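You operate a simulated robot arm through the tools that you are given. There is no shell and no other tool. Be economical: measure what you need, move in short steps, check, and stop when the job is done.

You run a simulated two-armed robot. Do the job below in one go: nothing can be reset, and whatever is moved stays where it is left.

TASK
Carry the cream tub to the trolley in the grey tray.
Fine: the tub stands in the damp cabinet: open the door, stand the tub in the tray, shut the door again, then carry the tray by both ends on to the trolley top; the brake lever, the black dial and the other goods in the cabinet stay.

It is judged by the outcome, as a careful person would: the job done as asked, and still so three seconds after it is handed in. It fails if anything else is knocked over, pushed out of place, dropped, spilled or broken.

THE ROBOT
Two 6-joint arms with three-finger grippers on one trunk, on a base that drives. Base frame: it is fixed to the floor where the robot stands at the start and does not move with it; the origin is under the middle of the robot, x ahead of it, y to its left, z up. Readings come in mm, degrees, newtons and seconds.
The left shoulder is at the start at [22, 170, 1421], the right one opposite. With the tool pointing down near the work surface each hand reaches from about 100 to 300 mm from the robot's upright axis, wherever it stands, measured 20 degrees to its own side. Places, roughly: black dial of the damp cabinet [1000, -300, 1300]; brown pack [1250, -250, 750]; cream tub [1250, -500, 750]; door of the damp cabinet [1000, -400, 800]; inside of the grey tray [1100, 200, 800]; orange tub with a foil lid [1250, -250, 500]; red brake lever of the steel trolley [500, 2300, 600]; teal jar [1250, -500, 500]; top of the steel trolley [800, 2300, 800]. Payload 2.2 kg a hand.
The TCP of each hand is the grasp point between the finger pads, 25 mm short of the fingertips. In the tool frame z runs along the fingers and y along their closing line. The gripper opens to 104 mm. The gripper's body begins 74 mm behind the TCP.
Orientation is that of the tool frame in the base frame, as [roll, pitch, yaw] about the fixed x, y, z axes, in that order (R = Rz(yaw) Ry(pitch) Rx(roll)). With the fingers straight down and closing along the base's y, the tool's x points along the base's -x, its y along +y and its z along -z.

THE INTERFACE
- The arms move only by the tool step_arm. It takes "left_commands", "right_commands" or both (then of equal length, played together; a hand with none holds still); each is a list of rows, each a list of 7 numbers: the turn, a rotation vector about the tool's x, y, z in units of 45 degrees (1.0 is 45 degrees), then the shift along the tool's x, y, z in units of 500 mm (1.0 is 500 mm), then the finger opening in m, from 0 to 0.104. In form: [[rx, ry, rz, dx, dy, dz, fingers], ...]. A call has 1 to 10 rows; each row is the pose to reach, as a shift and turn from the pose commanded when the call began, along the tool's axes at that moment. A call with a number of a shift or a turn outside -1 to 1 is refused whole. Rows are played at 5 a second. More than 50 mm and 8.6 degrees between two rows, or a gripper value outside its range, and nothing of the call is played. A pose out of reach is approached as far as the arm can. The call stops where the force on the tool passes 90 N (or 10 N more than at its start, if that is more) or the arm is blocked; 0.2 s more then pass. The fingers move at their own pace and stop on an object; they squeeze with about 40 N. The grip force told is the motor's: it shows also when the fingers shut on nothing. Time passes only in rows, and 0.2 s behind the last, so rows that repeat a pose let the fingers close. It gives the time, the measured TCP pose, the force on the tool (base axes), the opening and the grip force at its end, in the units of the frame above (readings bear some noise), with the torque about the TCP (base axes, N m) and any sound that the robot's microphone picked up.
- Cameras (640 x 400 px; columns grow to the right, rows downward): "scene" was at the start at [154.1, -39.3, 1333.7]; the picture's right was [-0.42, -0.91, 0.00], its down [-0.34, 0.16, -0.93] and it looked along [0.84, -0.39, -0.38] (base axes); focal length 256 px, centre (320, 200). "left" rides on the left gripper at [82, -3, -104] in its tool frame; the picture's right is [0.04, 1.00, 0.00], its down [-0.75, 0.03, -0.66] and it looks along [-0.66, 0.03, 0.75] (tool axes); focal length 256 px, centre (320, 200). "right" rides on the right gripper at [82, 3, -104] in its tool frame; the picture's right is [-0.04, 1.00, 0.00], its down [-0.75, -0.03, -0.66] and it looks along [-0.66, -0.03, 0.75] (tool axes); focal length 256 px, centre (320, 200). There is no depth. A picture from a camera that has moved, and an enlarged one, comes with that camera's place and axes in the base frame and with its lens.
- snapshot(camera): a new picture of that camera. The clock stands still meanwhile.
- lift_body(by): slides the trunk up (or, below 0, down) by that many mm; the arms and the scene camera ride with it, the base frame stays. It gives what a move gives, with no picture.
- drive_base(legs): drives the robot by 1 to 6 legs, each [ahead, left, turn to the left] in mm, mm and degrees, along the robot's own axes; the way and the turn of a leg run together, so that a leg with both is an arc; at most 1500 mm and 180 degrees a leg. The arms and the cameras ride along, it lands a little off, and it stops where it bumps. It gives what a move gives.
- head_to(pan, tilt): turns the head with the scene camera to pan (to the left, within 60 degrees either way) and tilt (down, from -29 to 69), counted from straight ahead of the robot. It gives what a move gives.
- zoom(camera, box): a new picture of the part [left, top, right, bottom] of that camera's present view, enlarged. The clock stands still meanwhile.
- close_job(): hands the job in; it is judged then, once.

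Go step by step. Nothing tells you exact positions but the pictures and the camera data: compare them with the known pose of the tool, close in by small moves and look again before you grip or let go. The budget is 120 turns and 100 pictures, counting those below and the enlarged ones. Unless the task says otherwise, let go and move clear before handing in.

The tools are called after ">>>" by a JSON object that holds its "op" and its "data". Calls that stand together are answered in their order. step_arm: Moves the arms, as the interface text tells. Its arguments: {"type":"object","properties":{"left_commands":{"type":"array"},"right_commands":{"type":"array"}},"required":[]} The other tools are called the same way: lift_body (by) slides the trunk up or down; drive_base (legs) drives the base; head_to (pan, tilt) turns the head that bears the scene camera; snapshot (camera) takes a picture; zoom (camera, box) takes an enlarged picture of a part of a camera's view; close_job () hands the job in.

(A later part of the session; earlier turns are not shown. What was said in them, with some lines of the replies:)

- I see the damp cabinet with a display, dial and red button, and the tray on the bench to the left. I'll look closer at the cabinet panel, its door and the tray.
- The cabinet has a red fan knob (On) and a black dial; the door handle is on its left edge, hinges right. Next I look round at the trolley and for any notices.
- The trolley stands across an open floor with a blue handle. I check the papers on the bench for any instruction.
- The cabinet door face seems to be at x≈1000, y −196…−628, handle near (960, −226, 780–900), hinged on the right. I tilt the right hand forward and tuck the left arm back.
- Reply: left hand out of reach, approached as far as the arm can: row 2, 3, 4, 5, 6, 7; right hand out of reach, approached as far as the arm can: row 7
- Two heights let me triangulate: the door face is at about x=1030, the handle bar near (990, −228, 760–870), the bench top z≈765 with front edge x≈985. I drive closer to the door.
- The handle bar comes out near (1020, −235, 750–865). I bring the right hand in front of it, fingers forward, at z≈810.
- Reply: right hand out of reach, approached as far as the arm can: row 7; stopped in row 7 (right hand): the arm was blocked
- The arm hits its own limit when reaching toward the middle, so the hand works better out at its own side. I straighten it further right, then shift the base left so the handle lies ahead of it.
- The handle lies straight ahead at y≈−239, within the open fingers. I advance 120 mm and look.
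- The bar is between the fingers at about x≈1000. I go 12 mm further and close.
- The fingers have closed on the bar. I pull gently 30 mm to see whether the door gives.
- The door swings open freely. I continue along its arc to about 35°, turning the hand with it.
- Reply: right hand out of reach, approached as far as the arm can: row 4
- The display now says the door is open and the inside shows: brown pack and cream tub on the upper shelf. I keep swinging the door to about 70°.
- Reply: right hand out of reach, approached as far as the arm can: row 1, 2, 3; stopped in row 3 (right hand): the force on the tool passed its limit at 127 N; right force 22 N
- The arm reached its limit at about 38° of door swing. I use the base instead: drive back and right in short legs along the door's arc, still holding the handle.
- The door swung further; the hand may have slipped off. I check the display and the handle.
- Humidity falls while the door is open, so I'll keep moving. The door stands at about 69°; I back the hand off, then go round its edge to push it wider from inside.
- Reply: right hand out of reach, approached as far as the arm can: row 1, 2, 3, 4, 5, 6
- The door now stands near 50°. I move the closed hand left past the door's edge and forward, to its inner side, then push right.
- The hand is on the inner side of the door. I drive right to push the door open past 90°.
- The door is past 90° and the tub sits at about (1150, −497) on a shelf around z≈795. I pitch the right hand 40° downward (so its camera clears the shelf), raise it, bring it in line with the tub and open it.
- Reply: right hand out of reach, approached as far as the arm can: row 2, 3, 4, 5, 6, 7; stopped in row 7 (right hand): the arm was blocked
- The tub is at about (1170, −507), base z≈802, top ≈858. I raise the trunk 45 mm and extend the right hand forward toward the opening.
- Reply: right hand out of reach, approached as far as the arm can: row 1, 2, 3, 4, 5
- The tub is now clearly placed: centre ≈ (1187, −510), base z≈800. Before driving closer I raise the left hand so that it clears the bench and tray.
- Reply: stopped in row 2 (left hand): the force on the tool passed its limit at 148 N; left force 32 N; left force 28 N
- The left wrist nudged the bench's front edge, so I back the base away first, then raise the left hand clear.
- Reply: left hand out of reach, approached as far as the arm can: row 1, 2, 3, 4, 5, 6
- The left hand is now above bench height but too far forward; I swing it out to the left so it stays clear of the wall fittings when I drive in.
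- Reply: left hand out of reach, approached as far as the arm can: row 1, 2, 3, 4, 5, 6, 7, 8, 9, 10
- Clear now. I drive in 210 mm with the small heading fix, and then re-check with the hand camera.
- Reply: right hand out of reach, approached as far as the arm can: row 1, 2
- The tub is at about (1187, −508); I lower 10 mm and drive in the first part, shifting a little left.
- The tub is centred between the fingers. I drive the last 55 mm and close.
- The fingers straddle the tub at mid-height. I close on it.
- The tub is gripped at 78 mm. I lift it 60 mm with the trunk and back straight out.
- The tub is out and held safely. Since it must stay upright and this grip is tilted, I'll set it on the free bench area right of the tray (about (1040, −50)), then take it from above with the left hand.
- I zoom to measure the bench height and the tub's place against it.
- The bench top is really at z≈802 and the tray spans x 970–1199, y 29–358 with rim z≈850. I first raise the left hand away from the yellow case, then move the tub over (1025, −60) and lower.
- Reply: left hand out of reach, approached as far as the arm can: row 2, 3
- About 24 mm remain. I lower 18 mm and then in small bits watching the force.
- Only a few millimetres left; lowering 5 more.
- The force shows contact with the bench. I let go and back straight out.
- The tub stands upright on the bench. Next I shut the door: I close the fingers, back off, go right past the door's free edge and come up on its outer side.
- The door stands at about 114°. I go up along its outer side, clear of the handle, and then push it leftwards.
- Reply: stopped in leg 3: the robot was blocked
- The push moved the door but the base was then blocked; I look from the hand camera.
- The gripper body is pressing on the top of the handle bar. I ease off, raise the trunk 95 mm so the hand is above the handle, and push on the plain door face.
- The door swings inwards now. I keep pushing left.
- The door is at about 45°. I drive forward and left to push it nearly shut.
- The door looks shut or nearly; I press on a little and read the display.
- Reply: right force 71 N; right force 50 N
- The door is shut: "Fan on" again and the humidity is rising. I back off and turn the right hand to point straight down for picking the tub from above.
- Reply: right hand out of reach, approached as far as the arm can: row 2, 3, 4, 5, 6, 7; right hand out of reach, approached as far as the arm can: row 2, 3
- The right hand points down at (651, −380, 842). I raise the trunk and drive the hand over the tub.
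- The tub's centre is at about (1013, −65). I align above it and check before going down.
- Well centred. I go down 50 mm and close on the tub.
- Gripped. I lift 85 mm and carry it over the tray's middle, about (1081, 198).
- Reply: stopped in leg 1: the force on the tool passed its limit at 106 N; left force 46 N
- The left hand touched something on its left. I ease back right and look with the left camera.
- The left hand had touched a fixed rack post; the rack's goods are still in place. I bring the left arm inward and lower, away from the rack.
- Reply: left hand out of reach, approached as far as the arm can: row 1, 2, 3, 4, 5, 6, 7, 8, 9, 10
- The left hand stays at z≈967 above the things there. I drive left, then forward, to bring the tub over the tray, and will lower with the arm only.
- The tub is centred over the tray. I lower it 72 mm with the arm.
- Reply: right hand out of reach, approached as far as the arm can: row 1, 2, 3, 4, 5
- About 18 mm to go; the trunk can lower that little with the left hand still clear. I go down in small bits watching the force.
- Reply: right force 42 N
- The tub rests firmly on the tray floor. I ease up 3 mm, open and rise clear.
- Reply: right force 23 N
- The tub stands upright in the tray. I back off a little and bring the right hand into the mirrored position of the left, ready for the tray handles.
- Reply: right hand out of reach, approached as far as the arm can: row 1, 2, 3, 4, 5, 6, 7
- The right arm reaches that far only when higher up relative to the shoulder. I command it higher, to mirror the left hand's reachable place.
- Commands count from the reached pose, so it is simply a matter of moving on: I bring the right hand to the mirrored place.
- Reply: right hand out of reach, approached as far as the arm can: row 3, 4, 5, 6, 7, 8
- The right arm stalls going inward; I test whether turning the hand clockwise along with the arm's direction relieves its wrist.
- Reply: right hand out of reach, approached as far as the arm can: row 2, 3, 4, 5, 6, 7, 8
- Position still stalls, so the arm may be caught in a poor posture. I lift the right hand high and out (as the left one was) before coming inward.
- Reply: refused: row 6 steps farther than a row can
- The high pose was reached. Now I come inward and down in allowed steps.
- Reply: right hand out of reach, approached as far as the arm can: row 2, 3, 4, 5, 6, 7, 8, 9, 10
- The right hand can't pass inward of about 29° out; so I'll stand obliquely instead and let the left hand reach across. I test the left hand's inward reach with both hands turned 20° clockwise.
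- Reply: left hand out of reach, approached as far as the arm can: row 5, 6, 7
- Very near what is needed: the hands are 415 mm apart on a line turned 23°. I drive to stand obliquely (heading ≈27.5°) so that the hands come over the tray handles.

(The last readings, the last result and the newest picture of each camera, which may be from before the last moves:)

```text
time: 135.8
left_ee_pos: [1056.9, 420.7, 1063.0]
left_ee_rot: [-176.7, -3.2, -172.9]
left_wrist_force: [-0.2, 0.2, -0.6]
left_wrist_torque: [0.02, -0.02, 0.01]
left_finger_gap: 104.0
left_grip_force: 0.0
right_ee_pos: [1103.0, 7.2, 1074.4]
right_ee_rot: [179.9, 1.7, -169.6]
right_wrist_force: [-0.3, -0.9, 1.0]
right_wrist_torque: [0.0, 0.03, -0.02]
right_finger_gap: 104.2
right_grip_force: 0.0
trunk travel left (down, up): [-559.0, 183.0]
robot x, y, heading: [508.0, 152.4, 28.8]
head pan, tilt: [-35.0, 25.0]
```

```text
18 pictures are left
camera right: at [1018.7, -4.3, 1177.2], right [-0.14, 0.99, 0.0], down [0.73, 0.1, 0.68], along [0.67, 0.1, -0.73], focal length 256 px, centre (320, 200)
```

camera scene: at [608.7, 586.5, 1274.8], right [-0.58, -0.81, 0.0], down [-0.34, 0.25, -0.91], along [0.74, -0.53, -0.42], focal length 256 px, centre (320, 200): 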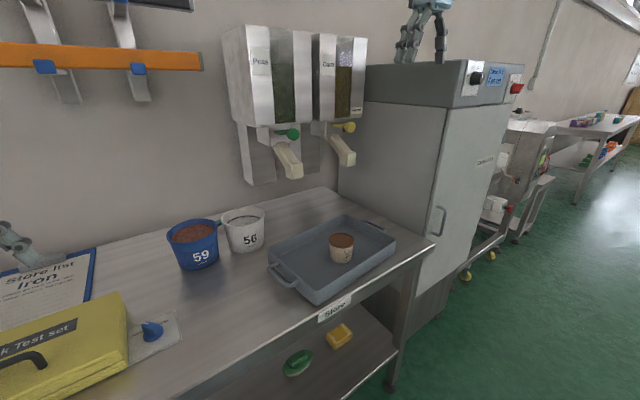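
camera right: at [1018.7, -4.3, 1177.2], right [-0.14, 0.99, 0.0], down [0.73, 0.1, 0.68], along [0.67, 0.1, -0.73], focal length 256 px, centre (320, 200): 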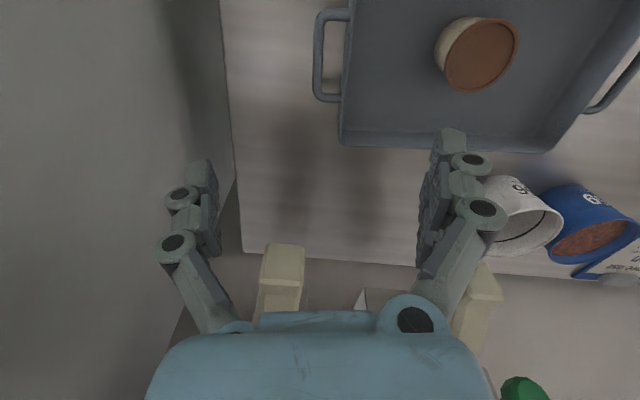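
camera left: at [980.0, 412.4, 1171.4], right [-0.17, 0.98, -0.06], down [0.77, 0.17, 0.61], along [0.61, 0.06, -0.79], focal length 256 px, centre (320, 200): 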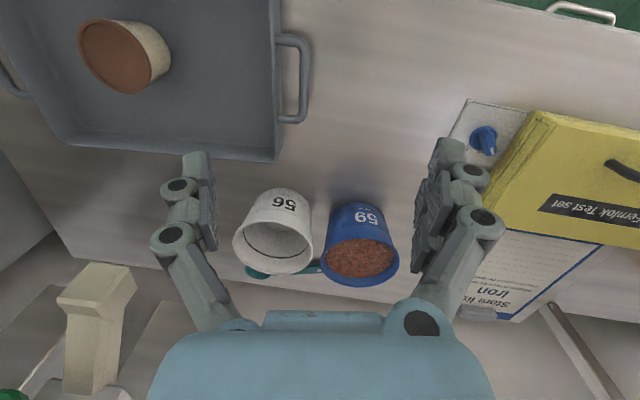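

Both handles are in view: right bar ≈ (1099, 9), left bar ≈ (1061, 387), gap to the tray wall about 20 mm. I align the hands, level them, narrow the fingers to 28 mm, and lower the trunk to just above the handles.

>>> {"op": "step_arm", "data": {"left_commands": [[-0.03, -0.03, 0, 0, -0.035, -0.01, 0.06], [-0.073, -0.071, 0, 0, -0.0685, -0.022, 0.028], [-0.073, -0.071, 0, 0, -0.0685, -0.022, 0.028]], "right_commands": [[0, 0, 0.03, 0.003, 0.003, 0, 0.06], [0, 0, 0.06, 0.005, 0.005, 0, 0.028], [0, 0, 0.06, 0.005, 0.005, 0, 0.028]]}}

>>> {"op": "lift_body", "data": {"by": -190}}

>>> {"op": "snapshot", "data": {"camera": "left"}}

>>> {"op": "snapshot", "data": {"camera": "right"}}

```text
time: 136.6
left_ee_pos: [1067.0, 433.7, 1073.4]
left_ee_rot: [-179.9, 0.0, -172.6]
left_wrist_force: [-0.9, 0.3, -1.0]
left_wrist_torque: [0.01, 0.01, -0.01]
left_finger_gap: 27.8
left_grip_force: 0.1
left hand out of reach, approached as far as the arm can: row 1, 2, 3
right_ee_pos: [1099.0, 8.7, 1075.9]
right_ee_rot: [179.9, 1.8, -172.3]
right_wrist_force: [-0.3, -0.2, -0.8]
right_wrist_torque: [0.01, -0.02, 0.02]
right_finger_gap: 27.9
right_grip_force: 0.1
trunk travel left (down, up): [-559.0, 183.0]
robot x, y, heading: [510.8, 152.6, 28.9]
head pan, tilt: [-35.0, 25.0]
```

```text
time: 138.6
left_ee_pos: [1066.2, 433.0, 848.9]
left_ee_rot: [-178.6, -3.1, -172.8]
left_wrist_force: [0.0, 1.0, 0.5]
left_wrist_torque: [0.01, -0.02, -0.01]
left_finger_gap: 27.8
left_grip_force: 0.1
right_ee_pos: [1099.9, 9.4, 887.2]
right_ee_rot: [179.8, 1.8, -172.1]
right_wrist_force: [0.5, -0.7, -0.3]
right_wrist_torque: [-0.03, 0.0, -0.03]
right_finger_gap: 27.9
right_grip_force: 0.1
trunk travel left (down, up): [-369.0, 373.0]
robot x, y, heading: [512.8, 154.2, 28.9]
head pan, tilt: [-35.0, 25.0]
```

```text
17 pictures are left
camera left: at [989.6, 421.2, 957.1], right [-0.17, 0.99, -0.02], down [0.78, 0.15, 0.61], along [0.61, 0.09, -0.79], focal length 256 px, centre (320, 200)
```

left: 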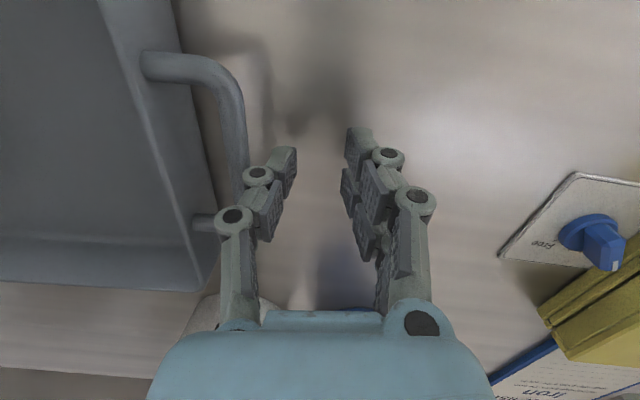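

```text
16 pictures are left
camera right: at [1014.3, 1.5, 987.8], right [-0.1, 1.0, 0.0], down [0.73, 0.07, 0.68], along [0.68, 0.07, -0.73], focal length 256 px, centre (320, 200)
```

right: 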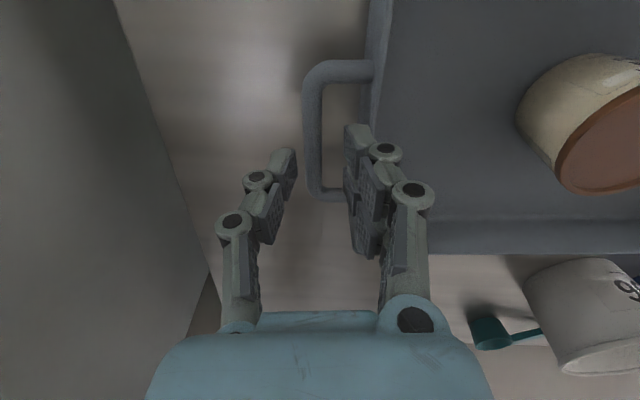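

The right hand fits its handle; the left can't come inward enough upright. Leaning its fingers inward about 13° should bring the tip over the bar: I raise the trunk and try.

>>> {"op": "lift_body", "data": {"by": 70}}

>>> {"op": "step_arm", "data": {"left_commands": [[0.1, 0, 0, 0, -0.03, 0, 0.028], [0.2, 0, 0, 0, -0.06, 0, 0.028], [0.29, 0.05, 0, 0.01, -0.092, 0, 0.028], [0.29, 0.05, 0, 0.01, -0.092, 0, 0.028]]}}

```text
time: 139.7
left_ee_pos: [1066.3, 435.3, 932.0]
left_ee_rot: [-179.0, -1.9, -172.4]
left_wrist_force: [0.7, 0.6, -0.8]
left_wrist_torque: [0.02, 0.06, -0.01]
left_finger_gap: 28.0
left_grip_force: 0.1
right_ee_pos: [1100.6, 8.7, 955.3]
right_ee_rot: [179.9, 1.7, -172.3]
right_wrist_force: [0.9, 0.4, -0.2]
right_wrist_torque: [0.01, 0.01, -0.01]
right_finger_gap: 28.2
right_grip_force: 0.0
trunk travel left (down, up): [-439.0, 303.0]
robot x, y, heading: [510.3, 150.7, 28.9]
head pan, tilt: [-35.0, 25.0]
```

```text
time: 140.7
left_ee_pos: [1064.2, 387.3, 935.6]
left_ee_rot: [-166.0, -4.0, -172.9]
left_wrist_force: [0.5, 0.4, 0.3]
left_wrist_torque: [-0.02, 0.0, -0.01]
left_finger_gap: 27.9
left_grip_force: 0.1
left hand out of reach, approached as far as the arm can: row 3, 4
right_ee_pos: [1099.2, 10.2, 956.5]
right_ee_rot: [-179.9, 1.8, -172.3]
right_wrist_force: [-0.2, -0.6, -0.4]
right_wrist_torque: [0.02, 0.01, -0.01]
right_finger_gap: 28.2
right_grip_force: 0.0
trunk travel left (down, up): [-439.0, 303.0]
robot x, y, heading: [507.4, 148.3, 28.9]
head pan, tilt: [-35.0, 25.0]
```

The left hand now stands over its bar. I raise it about 20 mm to level with the right hand and check.

>>> {"op": "step_arm", "data": {"left_commands": [[0, 0, 0, 0, -0.005, -0.02, 0.026], [0, 0, 0, 0, -0.01, -0.04, 0.026]], "right_commands": [[0, 0, 0, 0, 0, 0, 0.026], [0, 0, 0, 0, 0, 0, 0.026]]}}

>>> {"op": "lift_body", "data": {"by": -65}}

>>> {"op": "snapshot", "data": {"camera": "left"}}

>>> {"op": "head_to", "data": {"pan": -22, "tilt": 30}}

>>> {"op": "snapshot", "data": {"camera": "scene"}}

```text
time: 141.3
left_ee_pos: [1065.4, 386.5, 953.9]
left_ee_rot: [-166.0, -4.0, -173.0]
left_wrist_force: [-0.1, 0.0, 0.3]
left_wrist_torque: [-0.03, 0.01, 0.0]
left_finger_gap: 25.6
left_grip_force: 0.0
right_ee_pos: [1099.9, 8.7, 956.1]
right_ee_rot: [179.9, 1.9, -172.3]
right_wrist_force: [-0.1, 0.1, 0.0]
right_wrist_torque: [0.01, -0.01, -0.03]
right_finger_gap: 25.7
right_grip_force: 0.0
trunk travel left (down, up): [-439.0, 303.0]
robot x, y, heading: [507.0, 151.3, 28.7]
head pan, tilt: [-35.0, 25.0]
```

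```text
time: 142.4
left_ee_pos: [1067.3, 387.7, 876.4]
left_ee_rot: [-165.5, -5.3, -173.1]
left_wrist_force: [-0.4, -0.1, 0.2]
left_wrist_torque: [0.0, -0.04, -0.02]
left_finger_gap: 25.9
left_grip_force: 0.0
right_ee_pos: [1100.0, 8.2, 891.5]
right_ee_rot: [180.0, 1.8, -172.2]
right_wrist_force: [0.5, -0.5, -0.2]
right_wrist_torque: [0.01, 0.0, -0.02]
right_finger_gap: 25.9
right_grip_force: 0.1
trunk travel left (down, up): [-374.0, 368.0]
robot x, y, heading: [509.8, 155.7, 29.1]
head pan, tilt: [-35.0, 25.0]
```

```text
15 pictures are left
camera left: at [990.5, 399.6, 986.2], right [-0.18, 0.95, -0.24], down [0.78, 0.29, 0.56], along [0.6, -0.09, -0.79], focal length 256 px, centre (320, 200)
```

left: 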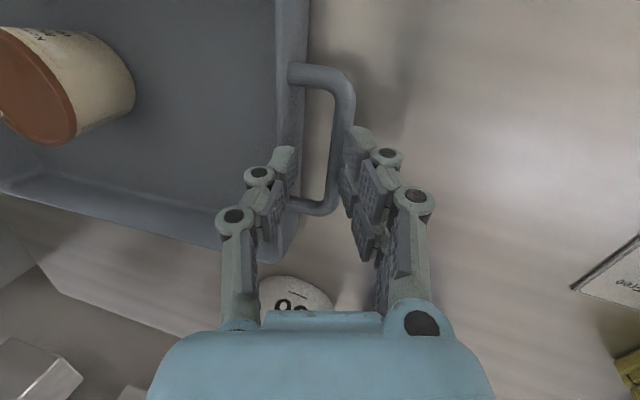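

```text
time: 143.1
left_ee_pos: [1064.8, 387.5, 877.0]
left_ee_rot: [-165.6, -5.4, -173.1]
left_wrist_force: [0.5, -0.6, -0.3]
left_wrist_torque: [-0.02, -0.01, 0.02]
left_finger_gap: 26.1
left_grip_force: 0.0
right_ee_pos: [1100.6, 10.6, 890.2]
right_ee_rot: [179.9, 1.8, -172.2]
right_wrist_force: [0.1, -0.2, -0.2]
right_wrist_torque: [0.0, -0.01, 0.02]
right_finger_gap: 26.1
right_grip_force: 0.1
trunk travel left (down, up): [-374.0, 368.0]
robot x, y, heading: [509.3, 152.2, 28.7]
head pan, tilt: [-22.0, 30.0]
```

```text
14 pictures are left
camera scene: at [665.6, 199.4, 1078.0], right [0.12, -0.99, 0.0], down [-0.5, -0.06, -0.87], along [0.86, 0.1, -0.5], focal length 256 px, centre (320, 200)
```

scene: 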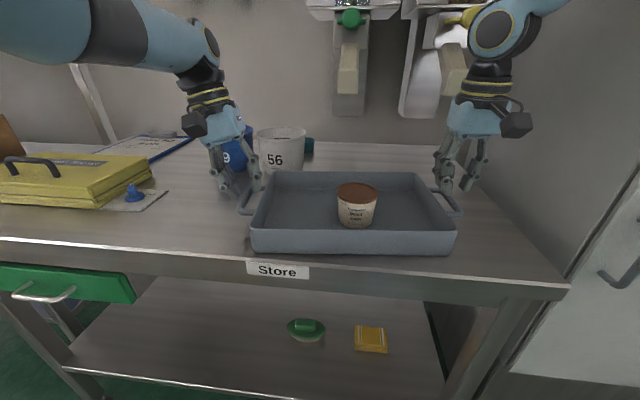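

Both hands are nearly aligned (bars at y≈391 and y≈6, z≈833). I trim them by a few millimetres, level the left, and go down part way.

>>> {"op": "step_arm", "data": {"left_commands": [[0, 0, 0, 0, -0.003, -0.036, 0.026], [0, 0, 0, 0, -0.003, -0.036, 0.026]], "right_commands": [[0, 0, 0, 0, -0.006, 0, 0.026], [0, 0, 0, 0, -0.006, 0, 0.026]]}}

>>> {"op": "lift_body", "data": {"by": -28}}

>>> {"op": "snapshot", "data": {"camera": "left"}}

>>> {"op": "snapshot", "data": {"camera": "right"}}

```text
time: 143.7
left_ee_pos: [1066.6, 389.8, 894.0]
left_ee_rot: [-165.6, -5.5, -173.3]
left_wrist_force: [-0.7, -0.1, 0.3]
left_wrist_torque: [-0.02, 0.01, 0.0]
left_finger_gap: 25.8
left_grip_force: 0.0
right_ee_pos: [1100.6, 6.7, 891.0]
right_ee_rot: [180.0, 1.8, -172.4]
right_wrist_force: [0.5, 0.3, -1.1]
right_wrist_torque: [-0.02, -0.03, -0.02]
right_finger_gap: 25.8
right_grip_force: 0.1
trunk travel left (down, up): [-374.0, 368.0]
robot x, y, heading: [507.6, 151.6, 28.7]
head pan, tilt: [-22.0, 30.0]
```

```text
time: 144.4
left_ee_pos: [1067.9, 390.5, 860.3]
left_ee_rot: [-165.4, -6.1, -173.2]
left_wrist_force: [-0.1, 0.8, 0.7]
left_wrist_torque: [0.01, -0.05, 0.01]
left_finger_gap: 25.7
left_grip_force: 0.1
right_ee_pos: [1100.2, 6.7, 863.8]
right_ee_rot: [-180.0, 1.8, -172.3]
right_wrist_force: [0.0, -0.5, 0.0]
right_wrist_torque: [0.0, 0.05, -0.04]
right_finger_gap: 26.2
right_grip_force: 0.1
trunk travel left (down, up): [-346.0, 396.0]
robot x, y, heading: [510.1, 154.1, 28.7]
head pan, tilt: [-22.0, 30.0]
```

```text
13 pictures are left
camera left: at [994.1, 403.6, 969.9], right [-0.18, 0.95, -0.25], down [0.79, 0.29, 0.54], along [0.59, -0.1, -0.8], focal length 256 px, centre (320, 200)
```

left: 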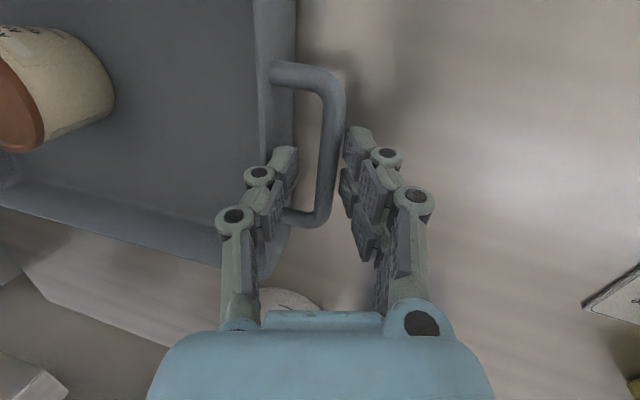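

```text
12 pictures are left
camera right: at [1014.4, -1.5, 964.8], right [-0.1, 1.0, 0.0], down [0.73, 0.07, 0.68], along [0.68, 0.07, -0.73], focal length 256 px, centre (320, 200)
```

right: 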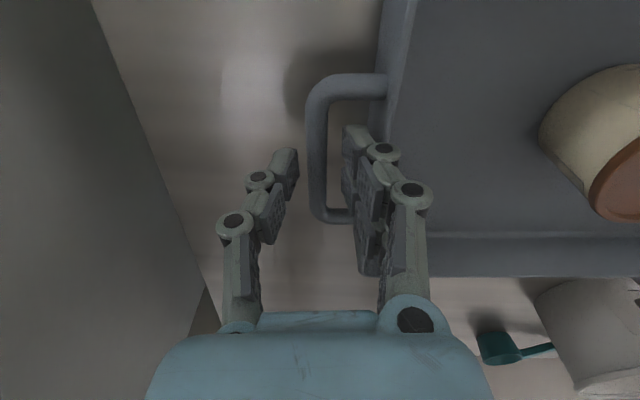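

Both bars lie between the fingers with the inner fingers over the loop gaps. I lower 24 mm more and watch the forces.

>>> {"op": "lift_body", "data": {"by": -12}}

>>> {"op": "lift_body", "data": {"by": -11}}

>>> {"op": "snapshot", "data": {"camera": "left"}}

```text
time: 145.0
left_ee_pos: [1069.6, 391.4, 847.2]
left_ee_rot: [-165.3, -6.3, -173.2]
left_wrist_force: [-0.8, 2.1, -0.4]
left_wrist_torque: [0.07, 0.01, 0.0]
left_finger_gap: 25.3
left_grip_force: 0.1
right_ee_pos: [1100.5, 5.7, 852.1]
right_ee_rot: [180.0, 1.7, -172.2]
right_wrist_force: [0.2, -2.4, 0.4]
right_wrist_torque: [0.01, 0.0, -0.03]
right_finger_gap: 25.0
right_grip_force: 0.0
trunk travel left (down, up): [-334.0, 408.0]
robot x, y, heading: [507.8, 151.4, 28.7]
head pan, tilt: [-22.0, 30.0]
```

```text
time: 145.6
left_ee_pos: [1070.7, 390.9, 835.0]
left_ee_rot: [-165.3, -6.5, -173.2]
left_wrist_force: [-0.4, 5.5, -2.7]
left_wrist_torque: [0.03, 0.0, 0.0]
left_finger_gap: 25.1
left_grip_force: 0.1
right_ee_pos: [1100.0, 6.1, 838.9]
right_ee_rot: [180.0, 1.8, -172.3]
right_wrist_force: [0.0, -5.7, -0.4]
right_wrist_torque: [0.04, 0.02, -0.07]
right_finger_gap: 24.4
right_grip_force: 0.1
trunk travel left (down, up): [-323.0, 419.0]
robot x, y, heading: [510.9, 152.3, 28.6]
head pan, tilt: [-22.0, 30.0]
```

```text
11 pictures are left
camera left: at [997.6, 404.6, 945.5], right [-0.18, 0.95, -0.25], down [0.79, 0.29, 0.54], along [0.58, -0.1, -0.81], focal length 256 px, centre (320, 200)
```

left: 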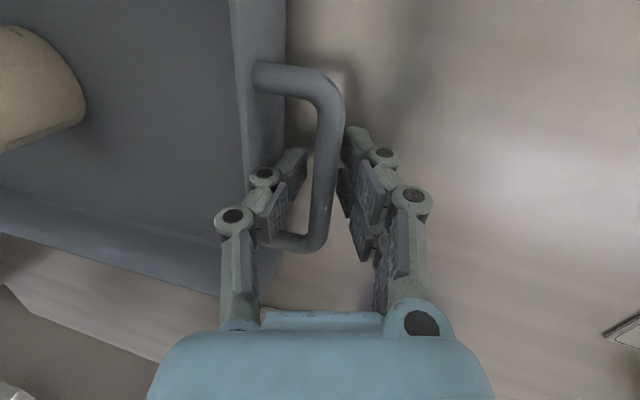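

The fingers straddle both bars, with only light side contact. I close both hands.

>>> {"op": "step_arm", "data": {"left_commands": [[0, 0, 0, 0, 0, 0, 0.012], [0, 0, 0, 0, 0, 0, 0], [0, 0, 0, 0, 0, 0, 0], [0, 0, 0, 0, 0, 0, 0]], "right_commands": [[0, 0, 0, 0, 0, 0, 0.012], [0, 0, 0, 0, 0, 0, 0], [0, 0, 0, 0, 0, 0, 0], [0, 0, 0, 0, 0, 0, 0]]}}

>>> {"op": "lift_body", "data": {"by": 20}}

>>> {"op": "snapshot", "data": {"camera": "scene"}}

```text
time: 146.6
left_ee_pos: [1070.5, 390.2, 836.8]
left_ee_rot: [-165.2, -6.6, -173.4]
left_wrist_force: [-2.5, -9.1, 0.7]
left_wrist_torque: [0.01, 0.11, -0.77]
left_finger_gap: 6.0
left_grip_force: 30.2
right_ee_pos: [1100.5, 6.4, 840.7]
right_ee_rot: [179.9, 1.8, -172.3]
right_wrist_force: [2.4, 10.4, -0.6]
right_wrist_torque: [0.08, -0.16, -0.66]
right_finger_gap: 5.8
right_grip_force: 31.0
trunk travel left (down, up): [-323.0, 419.0]
robot x, y, heading: [507.6, 153.1, 28.6]
head pan, tilt: [-22.0, 30.0]
```

```text
time: 147.3
left_ee_pos: [1070.3, 388.9, 855.6]
left_ee_rot: [-165.3, -6.6, -173.3]
left_wrist_force: [-1.1, -20.6, -2.5]
left_wrist_torque: [0.03, 0.33, -0.5]
left_finger_gap: 6.0
left_grip_force: 30.5
right_ee_pos: [1100.3, 5.3, 860.0]
right_ee_rot: [180.0, 1.7, -172.2]
right_wrist_force: [0.9, 20.1, -2.0]
right_wrist_torque: [0.05, -0.33, -0.29]
right_finger_gap: 6.0
right_grip_force: 30.5
trunk travel left (down, up): [-343.0, 399.0]
robot x, y, heading: [509.2, 153.2, 29.0]
head pan, tilt: [-22.0, 30.0]
```

```text
10 pictures are left
camera scene: at [667.7, 200.2, 1045.8], right [0.12, -0.99, 0.0], down [-0.5, -0.06, -0.87], along [0.86, 0.1, -0.5], focal length 256 px, centre (320, 200)
```

scene: 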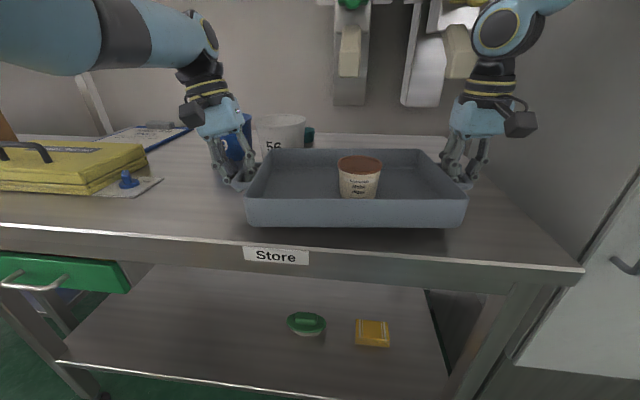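

The tray is held at both ends and lifts with the tub upright. I raise it more, back away from the bench and turn toward the trolley.

>>> {"op": "lift_body", "data": {"by": 55}}

>>> {"op": "drive_base", "data": {"legs": [[-395, 216, 0]]}}

>>> {"op": "drive_base", "data": {"legs": [[0, 0, 30], [0, 0, 31]]}}

>>> {"op": "head_to", "data": {"pan": -15, "tilt": 22}}

>>> {"op": "snapshot", "data": {"camera": "scene"}}

```text
time: 148.3
left_ee_pos: [1069.8, 389.3, 926.4]
left_ee_rot: [-165.7, -5.0, -173.1]
left_wrist_force: [0.0, -32.8, -3.7]
left_wrist_torque: [0.07, 0.22, -0.57]
left_finger_gap: 5.8
left_grip_force: 29.8
right_ee_pos: [1101.5, 6.3, 913.8]
right_ee_rot: [179.9, 1.7, -172.3]
right_wrist_force: [-0.1, 31.9, -1.5]
right_wrist_torque: [0.02, -0.17, -0.58]
right_finger_gap: 6.3
right_grip_force: 30.0
trunk travel left (down, up): [-398.0, 344.0]
robot x, y, heading: [512.2, 154.2, 28.7]
head pan, tilt: [-22.0, 30.0]
```

```text
time: 151.0
left_ee_pos: [609.1, 384.8, 927.5]
left_ee_rot: [-165.5, -4.8, -172.9]
left_wrist_force: [-0.2, -38.0, -2.8]
left_wrist_torque: [0.15, 0.0, -0.49]
left_finger_gap: 5.6
left_grip_force: 29.7
right_ee_pos: [642.8, 1.1, 916.4]
right_ee_rot: [179.8, 1.9, -172.1]
right_wrist_force: [-0.7, 36.7, -0.5]
right_wrist_torque: [0.01, 0.0, -0.61]
right_finger_gap: 6.0
right_grip_force: 29.5
trunk travel left (down, up): [-398.0, 344.0]
robot x, y, heading: [53.9, 144.0, 29.0]
head pan, tilt: [-22.0, 30.0]
```

```text
time: 154.4
left_ee_pos: [114.0, 750.6, 927.5]
left_ee_rot: [-165.6, -5.0, -112.0]
left_wrist_force: [14.5, -9.4, -3.1]
left_wrist_torque: [0.1, -0.03, -0.55]
left_finger_gap: 5.9
left_grip_force: 30.0
right_ee_pos: [464.1, 591.8, 915.7]
right_ee_rot: [179.9, 1.9, -111.1]
right_wrist_force: [-15.2, 10.0, -1.4]
right_wrist_torque: [-0.12, 0.09, -0.5]
right_finger_gap: 5.9
right_grip_force: 29.7
trunk travel left (down, up): [-398.0, 344.0]
robot x, y, heading: [54.1, 142.8, 89.6]
head pan, tilt: [-22.0, 30.0]
```

```text
time: 155.1
left_ee_pos: [113.6, 749.8, 926.2]
left_ee_rot: [-165.6, -5.0, -112.1]
left_wrist_force: [7.7, -6.6, -2.7]
left_wrist_torque: [0.11, -0.01, -0.63]
left_finger_gap: 6.0
left_grip_force: 29.7
right_ee_pos: [464.1, 593.2, 915.5]
right_ee_rot: [179.8, 2.0, -111.2]
right_wrist_force: [-8.1, 6.0, -2.1]
right_wrist_torque: [-0.07, 0.08, -0.49]
right_finger_gap: 6.1
right_grip_force: 29.5
trunk travel left (down, up): [-398.0, 344.0]
robot x, y, heading: [49.6, 145.5, 89.9]
head pan, tilt: [-15.0, 22.0]
```

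```text
9 pictures are left
camera scene: at [74.9, 310.2, 1115.4], right [0.97, -0.26, 0.0], down [-0.1, -0.36, -0.93], along [0.24, 0.89, -0.38], focal length 256 px, centre (320, 200)
```

scene: 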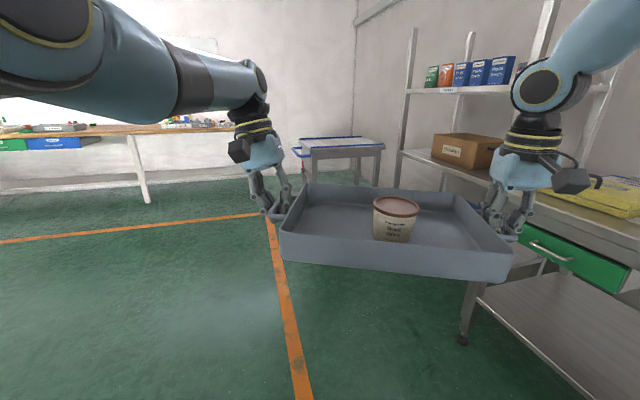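

The tray is carried steadily with the tub upright. I look closely at the trolley ahead.

>>> {"op": "zoom", "data": {"camera": "scene", "box": [270, 110, 430, 210]}}

```text
4.00 times, centred on (350, 160) of scene
camera zoom: at [74.9, 310.2, 1115.4], right [0.97, -0.26, 0.0], down [-0.1, -0.36, -0.93], along [0.24, 0.89, -0.38], focal length 1022 px, centre (200, 360)
```

zoom: 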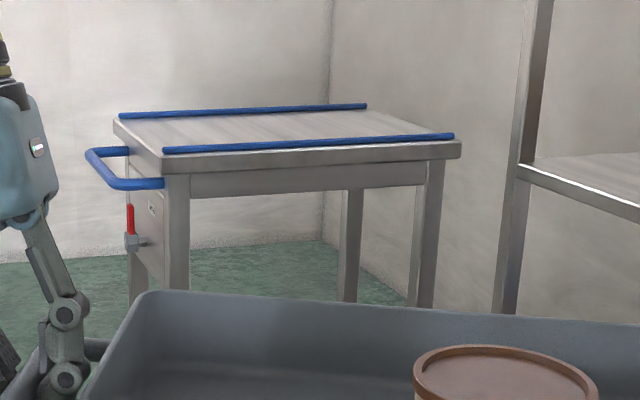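

The trolley top has low blue rails along its long sides and open ends; the handle and red brake lever are at its left end. I drive ahead to view it closer for measuring.

>>> {"op": "drive_base", "data": {"legs": [[950, 0, 0]]}}

>>> {"op": "head_to", "data": {"pan": -20, "tilt": 22}}

>>> {"op": "snapshot", "data": {"camera": "scene"}}

```text
time: 160.0
left_ee_pos: [128.7, 1690.1, 926.9]
left_ee_rot: [-165.7, -5.0, -112.7]
left_wrist_force: [10.8, -7.5, -2.5]
left_wrist_torque: [0.07, 0.01, -0.61]
left_finger_gap: 5.7
left_grip_force: 29.4
right_ee_pos: [476.7, 1528.7, 914.3]
right_ee_rot: [179.7, 1.9, -111.7]
right_wrist_force: [-11.1, 7.7, -2.2]
right_wrist_torque: [-0.07, 0.02, -0.45]
right_finger_gap: 6.2
right_grip_force: 29.5
trunk travel left (down, up): [-398.0, 344.0]
robot x, y, heading: [58.8, 1086.3, 89.1]
head pan, tilt: [-15.0, 22.0]
```

```text
time: 160.7
left_ee_pos: [127.8, 1690.7, 925.6]
left_ee_rot: [-165.5, -5.1, -112.6]
left_wrist_force: [7.4, -5.9, -2.2]
left_wrist_torque: [0.13, -0.02, -0.6]
left_finger_gap: 5.9
left_grip_force: 29.8
right_ee_pos: [476.8, 1529.0, 914.4]
right_ee_rot: [179.8, 1.9, -111.8]
right_wrist_force: [-7.6, 6.5, -1.7]
right_wrist_torque: [-0.15, 0.1, -0.42]
right_finger_gap: 6.0
right_grip_force: 29.5
trunk travel left (down, up): [-398.0, 344.0]
robot x, y, heading: [57.7, 1083.9, 89.1]
head pan, tilt: [-20.0, 22.0]
```

```text
7 pictures are left
camera scene: at [92.0, 1248.8, 1115.5], right [0.94, -0.35, 0.0], down [-0.13, -0.35, -0.93], along [0.33, 0.87, -0.38], focal length 256 px, centre (320, 200)
```

scene: 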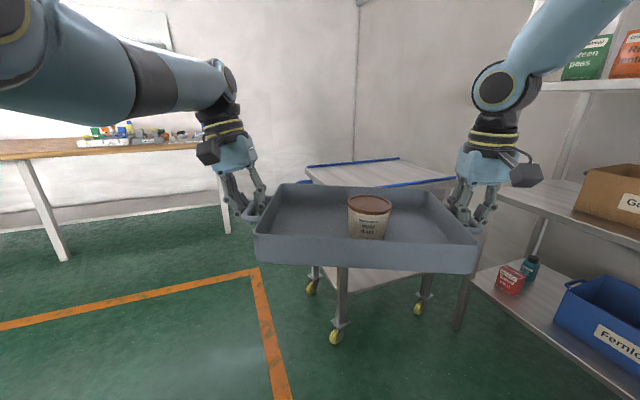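

The trolley top is at z≈766, spanning x≈470–1030, y≈2045–2475, centre about (740, 2255). I bring the tray over it: ahead, then right, then a small turn.

>>> {"op": "drive_base", "data": {"legs": [[615, 0, 0], [0, -530, 0], [0, 0, 10.9]]}}

>>> {"op": "head_to", "data": {"pan": -22, "tilt": 35}}

>>> {"op": "snapshot", "data": {"camera": "scene"}}

```text
time: 167.4
left_ee_pos: [554.1, 2278.8, 927.9]
left_ee_rot: [-165.5, -5.0, -102.6]
left_wrist_force: [10.7, -6.8, -2.7]
left_wrist_torque: [0.02, 0.01, -0.62]
left_finger_gap: 5.9
left_grip_force: 30.2
right_ee_pos: [927.8, 2181.9, 915.8]
right_ee_rot: [179.8, 2.1, -101.8]
right_wrist_force: [-12.1, 5.8, -1.5]
right_wrist_torque: [0.03, -0.04, -0.44]
right_finger_gap: 5.7
right_grip_force: 29.0
trunk travel left (down, up): [-398.0, 344.0]
robot x, y, heading: [592.7, 1677.4, 99.1]
head pan, tilt: [-20.0, 22.0]
```

```text
time: 168.2
left_ee_pos: [554.4, 2279.7, 927.1]
left_ee_rot: [-165.4, -5.1, -102.6]
left_wrist_force: [8.3, -4.6, -2.8]
left_wrist_torque: [0.1, 0.02, -0.53]
left_finger_gap: 6.1
left_grip_force: 29.4
right_ee_pos: [928.3, 2182.4, 914.6]
right_ee_rot: [179.7, 2.0, -101.9]
right_wrist_force: [-8.9, 3.7, -2.9]
right_wrist_torque: [-0.11, 0.01, -0.33]
right_finger_gap: 6.0
right_grip_force: 28.7
trunk travel left (down, up): [-398.0, 344.0]
robot x, y, heading: [595.2, 1672.3, 99.4]
head pan, tilt: [-22.0, 35.0]
```

```text
6 pictures are left
camera scene: at [599.8, 1834.0, 1094.9], right [0.98, -0.22, 0.0], down [-0.13, -0.56, -0.82], along [0.18, 0.8, -0.57], focal length 256 px, centre (320, 200)
```

scene: 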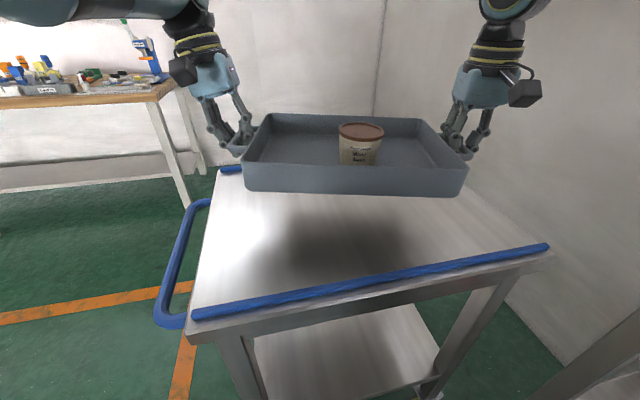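

The tray is well inside the rails, centred at about (741, 2231). I lower 90 mm, then creep down to contact.

>>> {"op": "lift_body", "data": {"by": -90}}

>>> {"op": "lift_body", "data": {"by": -12}}

>>> {"op": "snapshot", "data": {"camera": "scene"}}

```text
time: 169.4
left_ee_pos: [553.7, 2280.9, 812.8]
left_ee_rot: [-164.3, -7.4, -102.6]
left_wrist_force: [39.8, -10.5, 0.1]
left_wrist_torque: [0.43, 0.12, -0.17]
left_finger_gap: 3.0
left_grip_force: 30.0
right_ee_pos: [927.0, 2182.9, 825.5]
right_ee_rot: [179.6, 1.9, -101.7]
right_wrist_force: [-39.4, 10.6, -3.4]
right_wrist_torque: [-0.35, -0.06, 0.14]
right_finger_gap: 5.9
right_grip_force: 28.8
trunk travel left (down, up): [-308.0, 434.0]
robot x, y, heading: [589.2, 1673.9, 99.1]
head pan, tilt: [-22.0, 35.0]
```

```text
time: 170.0
left_ee_pos: [552.1, 2280.8, 806.6]
left_ee_rot: [-164.3, -7.1, -102.4]
left_wrist_force: [25.9, -17.5, 22.6]
left_wrist_torque: [0.04, 0.14, -0.16]
left_finger_gap: 11.0
left_grip_force: 31.3
right_ee_pos: [928.0, 2181.5, 815.6]
right_ee_rot: [179.7, 2.1, -101.8]
right_wrist_force: [-24.9, 8.3, -2.5]
right_wrist_torque: [0.05, -0.12, -0.09]
right_finger_gap: 6.0
right_grip_force: 28.6
trunk travel left (down, up): [-296.0, 446.0]
robot x, y, heading: [594.0, 1674.6, 99.7]
head pan, tilt: [-22.0, 35.0]
```

```text
5 pictures are left
camera scene: at [599.0, 1836.1, 990.0], right [0.98, -0.22, 0.0], down [-0.13, -0.56, -0.82], along [0.18, 0.8, -0.57], focal length 256 px, centre (320, 200)
```

scene: 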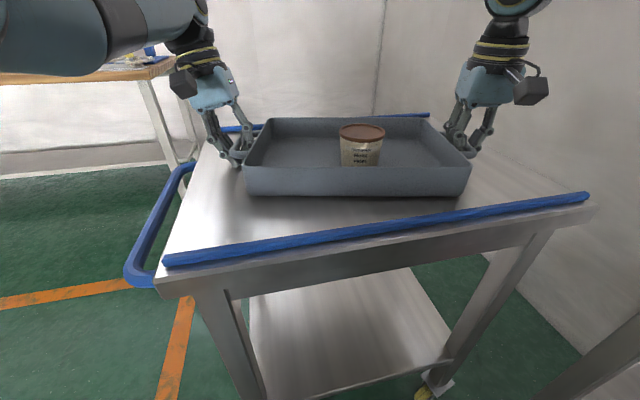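

The left end seems to be down (force there); the right is perhaps 10 mm up. I look closely.

>>> {"op": "zoom", "data": {"camera": "scene", "box": [200, 90, 500, 230]}}

```text
2.13 times, centred on (350, 160) of scene
camera zoom: at [599.0, 1836.1, 990.0], right [0.98, -0.22, 0.0], down [-0.13, -0.56, -0.82], along [0.18, 0.8, -0.57], focal length 545 px, centre (256, 285)
```

zoom: 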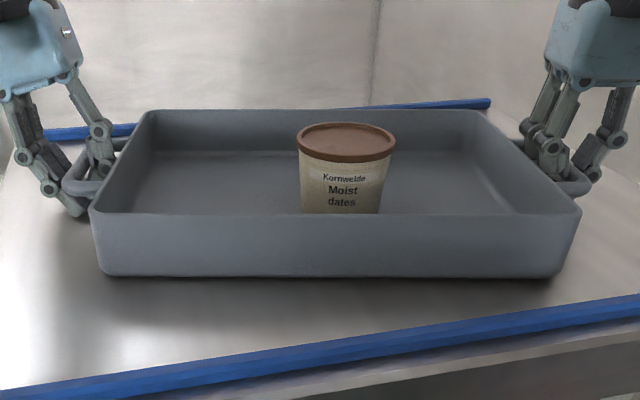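

Still a little air under both ends. I creep down in small steps.

>>> {"op": "lift_body", "data": {"by": -4}}

>>> {"op": "lift_body", "data": {"by": -4}}

```text
time: 170.6
left_ee_pos: [550.4, 2280.9, 804.0]
left_ee_rot: [-164.5, -6.8, -102.6]
left_wrist_force: [14.3, -14.2, 38.0]
left_wrist_torque: [0.3, -0.14, -0.36]
left_finger_gap: 15.8
left_grip_force: 33.1
right_ee_pos: [928.7, 2178.7, 810.7]
right_ee_rot: [179.8, 2.1, -101.8]
right_wrist_force: [-10.7, 1.6, 1.9]
right_wrist_torque: [-0.11, -0.04, 0.04]
right_finger_gap: 0.0
right_grip_force: 28.1
trunk travel left (down, up): [-292.0, 450.0]
robot x, y, heading: [593.6, 1674.7, 99.3]
head pan, tilt: [-22.0, 35.0]
```

```text
time: 171.1
left_ee_pos: [548.4, 2282.9, 793.7]
left_ee_rot: [-164.6, -7.2, -102.3]
left_wrist_force: [5.1, -4.2, 16.3]
left_wrist_torque: [0.24, 0.02, -0.01]
left_finger_gap: 15.7
left_grip_force: 23.5
right_ee_pos: [928.0, 2181.5, 804.8]
right_ee_rot: [179.8, 2.0, -101.8]
right_wrist_force: [-1.9, -0.6, 3.2]
right_wrist_torque: [-0.13, -0.02, -0.03]
right_finger_gap: 0.0
right_grip_force: 28.4
trunk travel left (down, up): [-288.0, 454.0]
robot x, y, heading: [594.4, 1675.0, 99.2]
head pan, tilt: [-22.0, 35.0]
```

The right fingers have lost the bar, so the tray should now be resting; I check.

>>> {"op": "zoom", "data": {"camera": "scene", "box": [200, 60, 500, 230]}}

```text
2.13 times, centred on (350, 145) of scene
camera zoom: at [598.6, 1838.2, 980.8], right [0.98, -0.22, 0.0], down [-0.13, -0.56, -0.82], along [0.18, 0.8, -0.57], focal length 545 px, centre (256, 317)
```

zoom: 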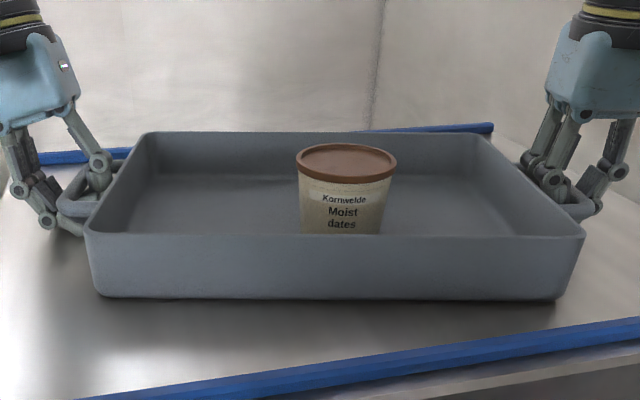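

The tray rests level on the trolley with the tub upright. I check how the right fingers sit at their bar before opening.

>>> {"op": "snapshot", "data": {"camera": "right"}}

```text
2 pictures are left
camera right: at [906.3, 2099.4, 906.4], right [-0.97, 0.24, 0.0], down [0.18, 0.71, 0.68], along [0.16, 0.66, -0.73], focal length 256 px, centre (320, 200)
```

right: 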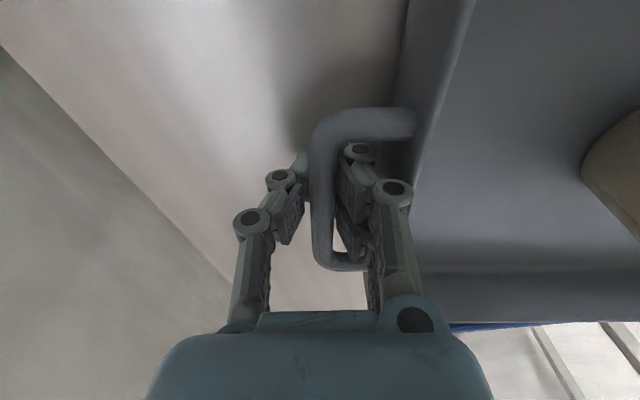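

The bar lies between the right fingers, above the closed tips, so opening frees it. I open both to 27 mm and rise straight up in stages.

>>> {"op": "step_arm", "data": {"left_commands": [[0, 0, 0, 0, 0, 0, 0.022], [0, 0, 0, 0, 0, 0, 0.027], [0, 0, 0, 0, 0, 0, 0.027]], "right_commands": [[0, 0, 0, 0, 0, 0, 0.018], [0, 0, 0, 0, 0, 0, 0.027], [0, 0, 0, 0, 0, 0, 0.027]]}}

>>> {"op": "lift_body", "data": {"by": 8}}

>>> {"op": "lift_body", "data": {"by": 12}}

```text
time: 171.9
left_ee_pos: [548.9, 2283.1, 794.6]
left_ee_rot: [-164.4, -7.2, -102.3]
left_wrist_force: [1.2, 6.8, 28.2]
left_wrist_torque: [0.27, -0.16, -0.04]
left_finger_gap: 26.9
left_grip_force: 21.9
right_ee_pos: [927.6, 2181.8, 805.8]
right_ee_rot: [179.7, 2.1, -101.8]
right_wrist_force: [1.5, -0.4, 1.3]
right_wrist_torque: [-0.04, 0.02, -0.03]
right_finger_gap: 26.1
right_grip_force: 0.1
trunk travel left (down, up): [-288.0, 454.0]
robot x, y, heading: [592.2, 1674.3, 99.3]
head pan, tilt: [-22.0, 35.0]
```

```text
time: 172.5
left_ee_pos: [550.4, 2280.0, 801.0]
left_ee_rot: [-164.4, -7.5, -102.5]
left_wrist_force: [-2.1, -2.7, 4.3]
left_wrist_torque: [0.01, 0.03, 0.0]
left_finger_gap: 36.7
left_grip_force: 0.1
right_ee_pos: [926.5, 2181.7, 814.0]
right_ee_rot: [179.8, 2.0, -101.8]
right_wrist_force: [2.1, -0.6, 1.4]
right_wrist_torque: [0.04, 0.09, -0.07]
right_finger_gap: 25.7
right_grip_force: 0.1
trunk travel left (down, up): [-296.0, 446.0]
robot x, y, heading: [590.5, 1670.6, 98.9]
head pan, tilt: [-22.0, 35.0]
```

```text
time: 173.1
left_ee_pos: [553.9, 2281.2, 814.5]
left_ee_rot: [-164.4, -7.4, -102.8]
left_wrist_force: [-5.9, -1.1, 1.9]
left_wrist_torque: [0.0, -0.15, -0.06]
left_finger_gap: 27.1
left_grip_force: 0.0
right_ee_pos: [926.5, 2182.6, 826.0]
right_ee_rot: [179.8, 1.9, -101.7]
right_wrist_force: [4.3, -2.1, 4.3]
right_wrist_torque: [0.08, 0.13, -0.01]
right_finger_gap: 25.5
right_grip_force: 0.1
trunk travel left (down, up): [-308.0, 434.0]
robot x, y, heading: [593.7, 1673.3, 99.4]
head pan, tilt: [-22.0, 35.0]
```

Both come free with hardly any force. I rise well clear.

>>> {"op": "lift_body", "data": {"by": 25}}

>>> {"op": "lift_body", "data": {"by": 110}}

>>> {"op": "drive_base", "data": {"legs": [[-350, 0, 0]]}}

>>> {"op": "head_to", "data": {"pan": -15, "tilt": 30}}

>>> {"op": "snapshot", "data": {"camera": "scene"}}

```text
time: 173.8
left_ee_pos: [554.7, 2281.0, 845.4]
left_ee_rot: [-164.6, -6.7, -102.7]
left_wrist_force: [0.0, 0.9, -0.2]
left_wrist_torque: [0.0, -0.03, 0.03]
left_finger_gap: 27.0
left_grip_force: 0.1
right_ee_pos: [927.0, 2182.7, 849.8]
right_ee_rot: [179.9, 1.9, -101.8]
right_wrist_force: [-0.1, 0.7, -0.4]
right_wrist_torque: [-0.03, 0.01, 0.02]
right_finger_gap: 27.3
right_grip_force: 0.1
trunk travel left (down, up): [-333.0, 409.0]
robot x, y, heading: [595.5, 1673.1, 99.4]
head pan, tilt: [-22.0, 35.0]
```

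```text
time: 175.2
left_ee_pos: [552.0, 2281.0, 986.4]
left_ee_rot: [-165.7, -4.0, -102.4]
left_wrist_force: [-0.2, -0.8, 0.6]
left_wrist_torque: [-0.03, 0.01, -0.06]
left_finger_gap: 27.2
left_grip_force: 0.0
right_ee_pos: [927.0, 2183.7, 959.7]
right_ee_rot: [179.9, 1.9, -101.7]
right_wrist_force: [-0.5, 0.6, -0.9]
right_wrist_torque: [0.03, -0.03, 0.0]
right_finger_gap: 27.1
right_grip_force: 0.2
trunk travel left (down, up): [-443.0, 299.0]
robot x, y, heading: [592.7, 1673.3, 99.2]
head pan, tilt: [-22.0, 35.0]
```

```text
time: 177.5
left_ee_pos: [616.7, 1931.2, 985.9]
left_ee_rot: [-165.9, -3.9, -103.3]
left_wrist_force: [0.2, 0.1, 1.3]
left_wrist_torque: [0.02, 0.02, 0.02]
left_finger_gap: 26.9
left_grip_force: 0.1
right_ee_pos: [989.8, 1827.4, 961.8]
right_ee_rot: [179.8, 2.1, -102.7]
right_wrist_force: [-0.4, 0.1, -0.4]
right_wrist_torque: [0.06, -0.01, 0.01]
right_finger_gap: 27.2
right_grip_force: 0.1
trunk travel left (down, up): [-443.0, 299.0]
robot x, y, heading: [643.8, 1322.7, 98.2]
head pan, tilt: [-22.0, 35.0]
```

```text
time: 178.2
left_ee_pos: [615.9, 1932.4, 987.0]
left_ee_rot: [-165.7, -4.1, -103.4]
left_wrist_force: [-0.3, 0.2, -0.4]
left_wrist_torque: [-0.02, -0.03, -0.06]
left_finger_gap: 27.2
left_grip_force: 0.1
right_ee_pos: [989.7, 1828.3, 960.4]
right_ee_rot: [179.8, 2.0, -102.6]
right_wrist_force: [0.3, 0.1, 0.3]
right_wrist_torque: [-0.01, -0.01, 0.0]
right_finger_gap: 27.2
right_grip_force: 0.1
trunk travel left (down, up): [-443.0, 299.0]
robot x, y, heading: [646.6, 1325.6, 98.5]
head pan, tilt: [-15.0, 30.0]
```

```text
1 pictures are left
camera scene: at [646.6, 1486.6, 1148.9], right [0.99, -0.11, 0.0], down [-0.06, -0.5, -0.87], along [0.1, 0.86, -0.5], focal length 256 px, centre (320, 200)
```

scene: 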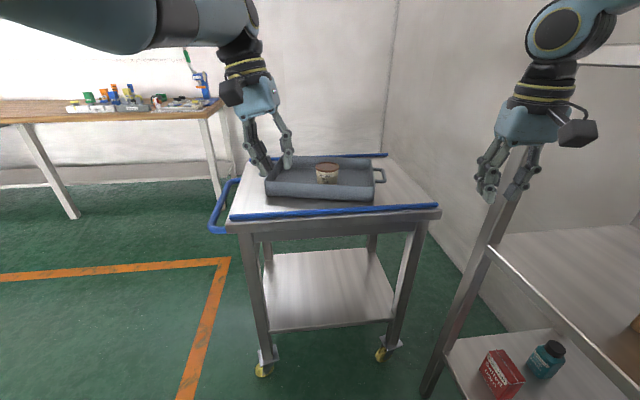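

The tub stands upright in the tray, which rests level on the trolley top between the rails. The cabinet was shut with "Fan on" showing, and both hands are clear, so I hand in.

>>> {"op": "close_job", "data": {}}

```text
The job is handed in.
```

The cream tub stands upright in the grey tray on the trolley top, and the cabinet door is shut. I did not touch the brake lever, the black dial or the other goods in the cabinet.

Along the way the left arm bumped the bench front edge and a shelving-rack post. The last pictures showed nothing there out of place. I also shut the door before putting the tub in the tray; the tub stood on the bench meanwhile.
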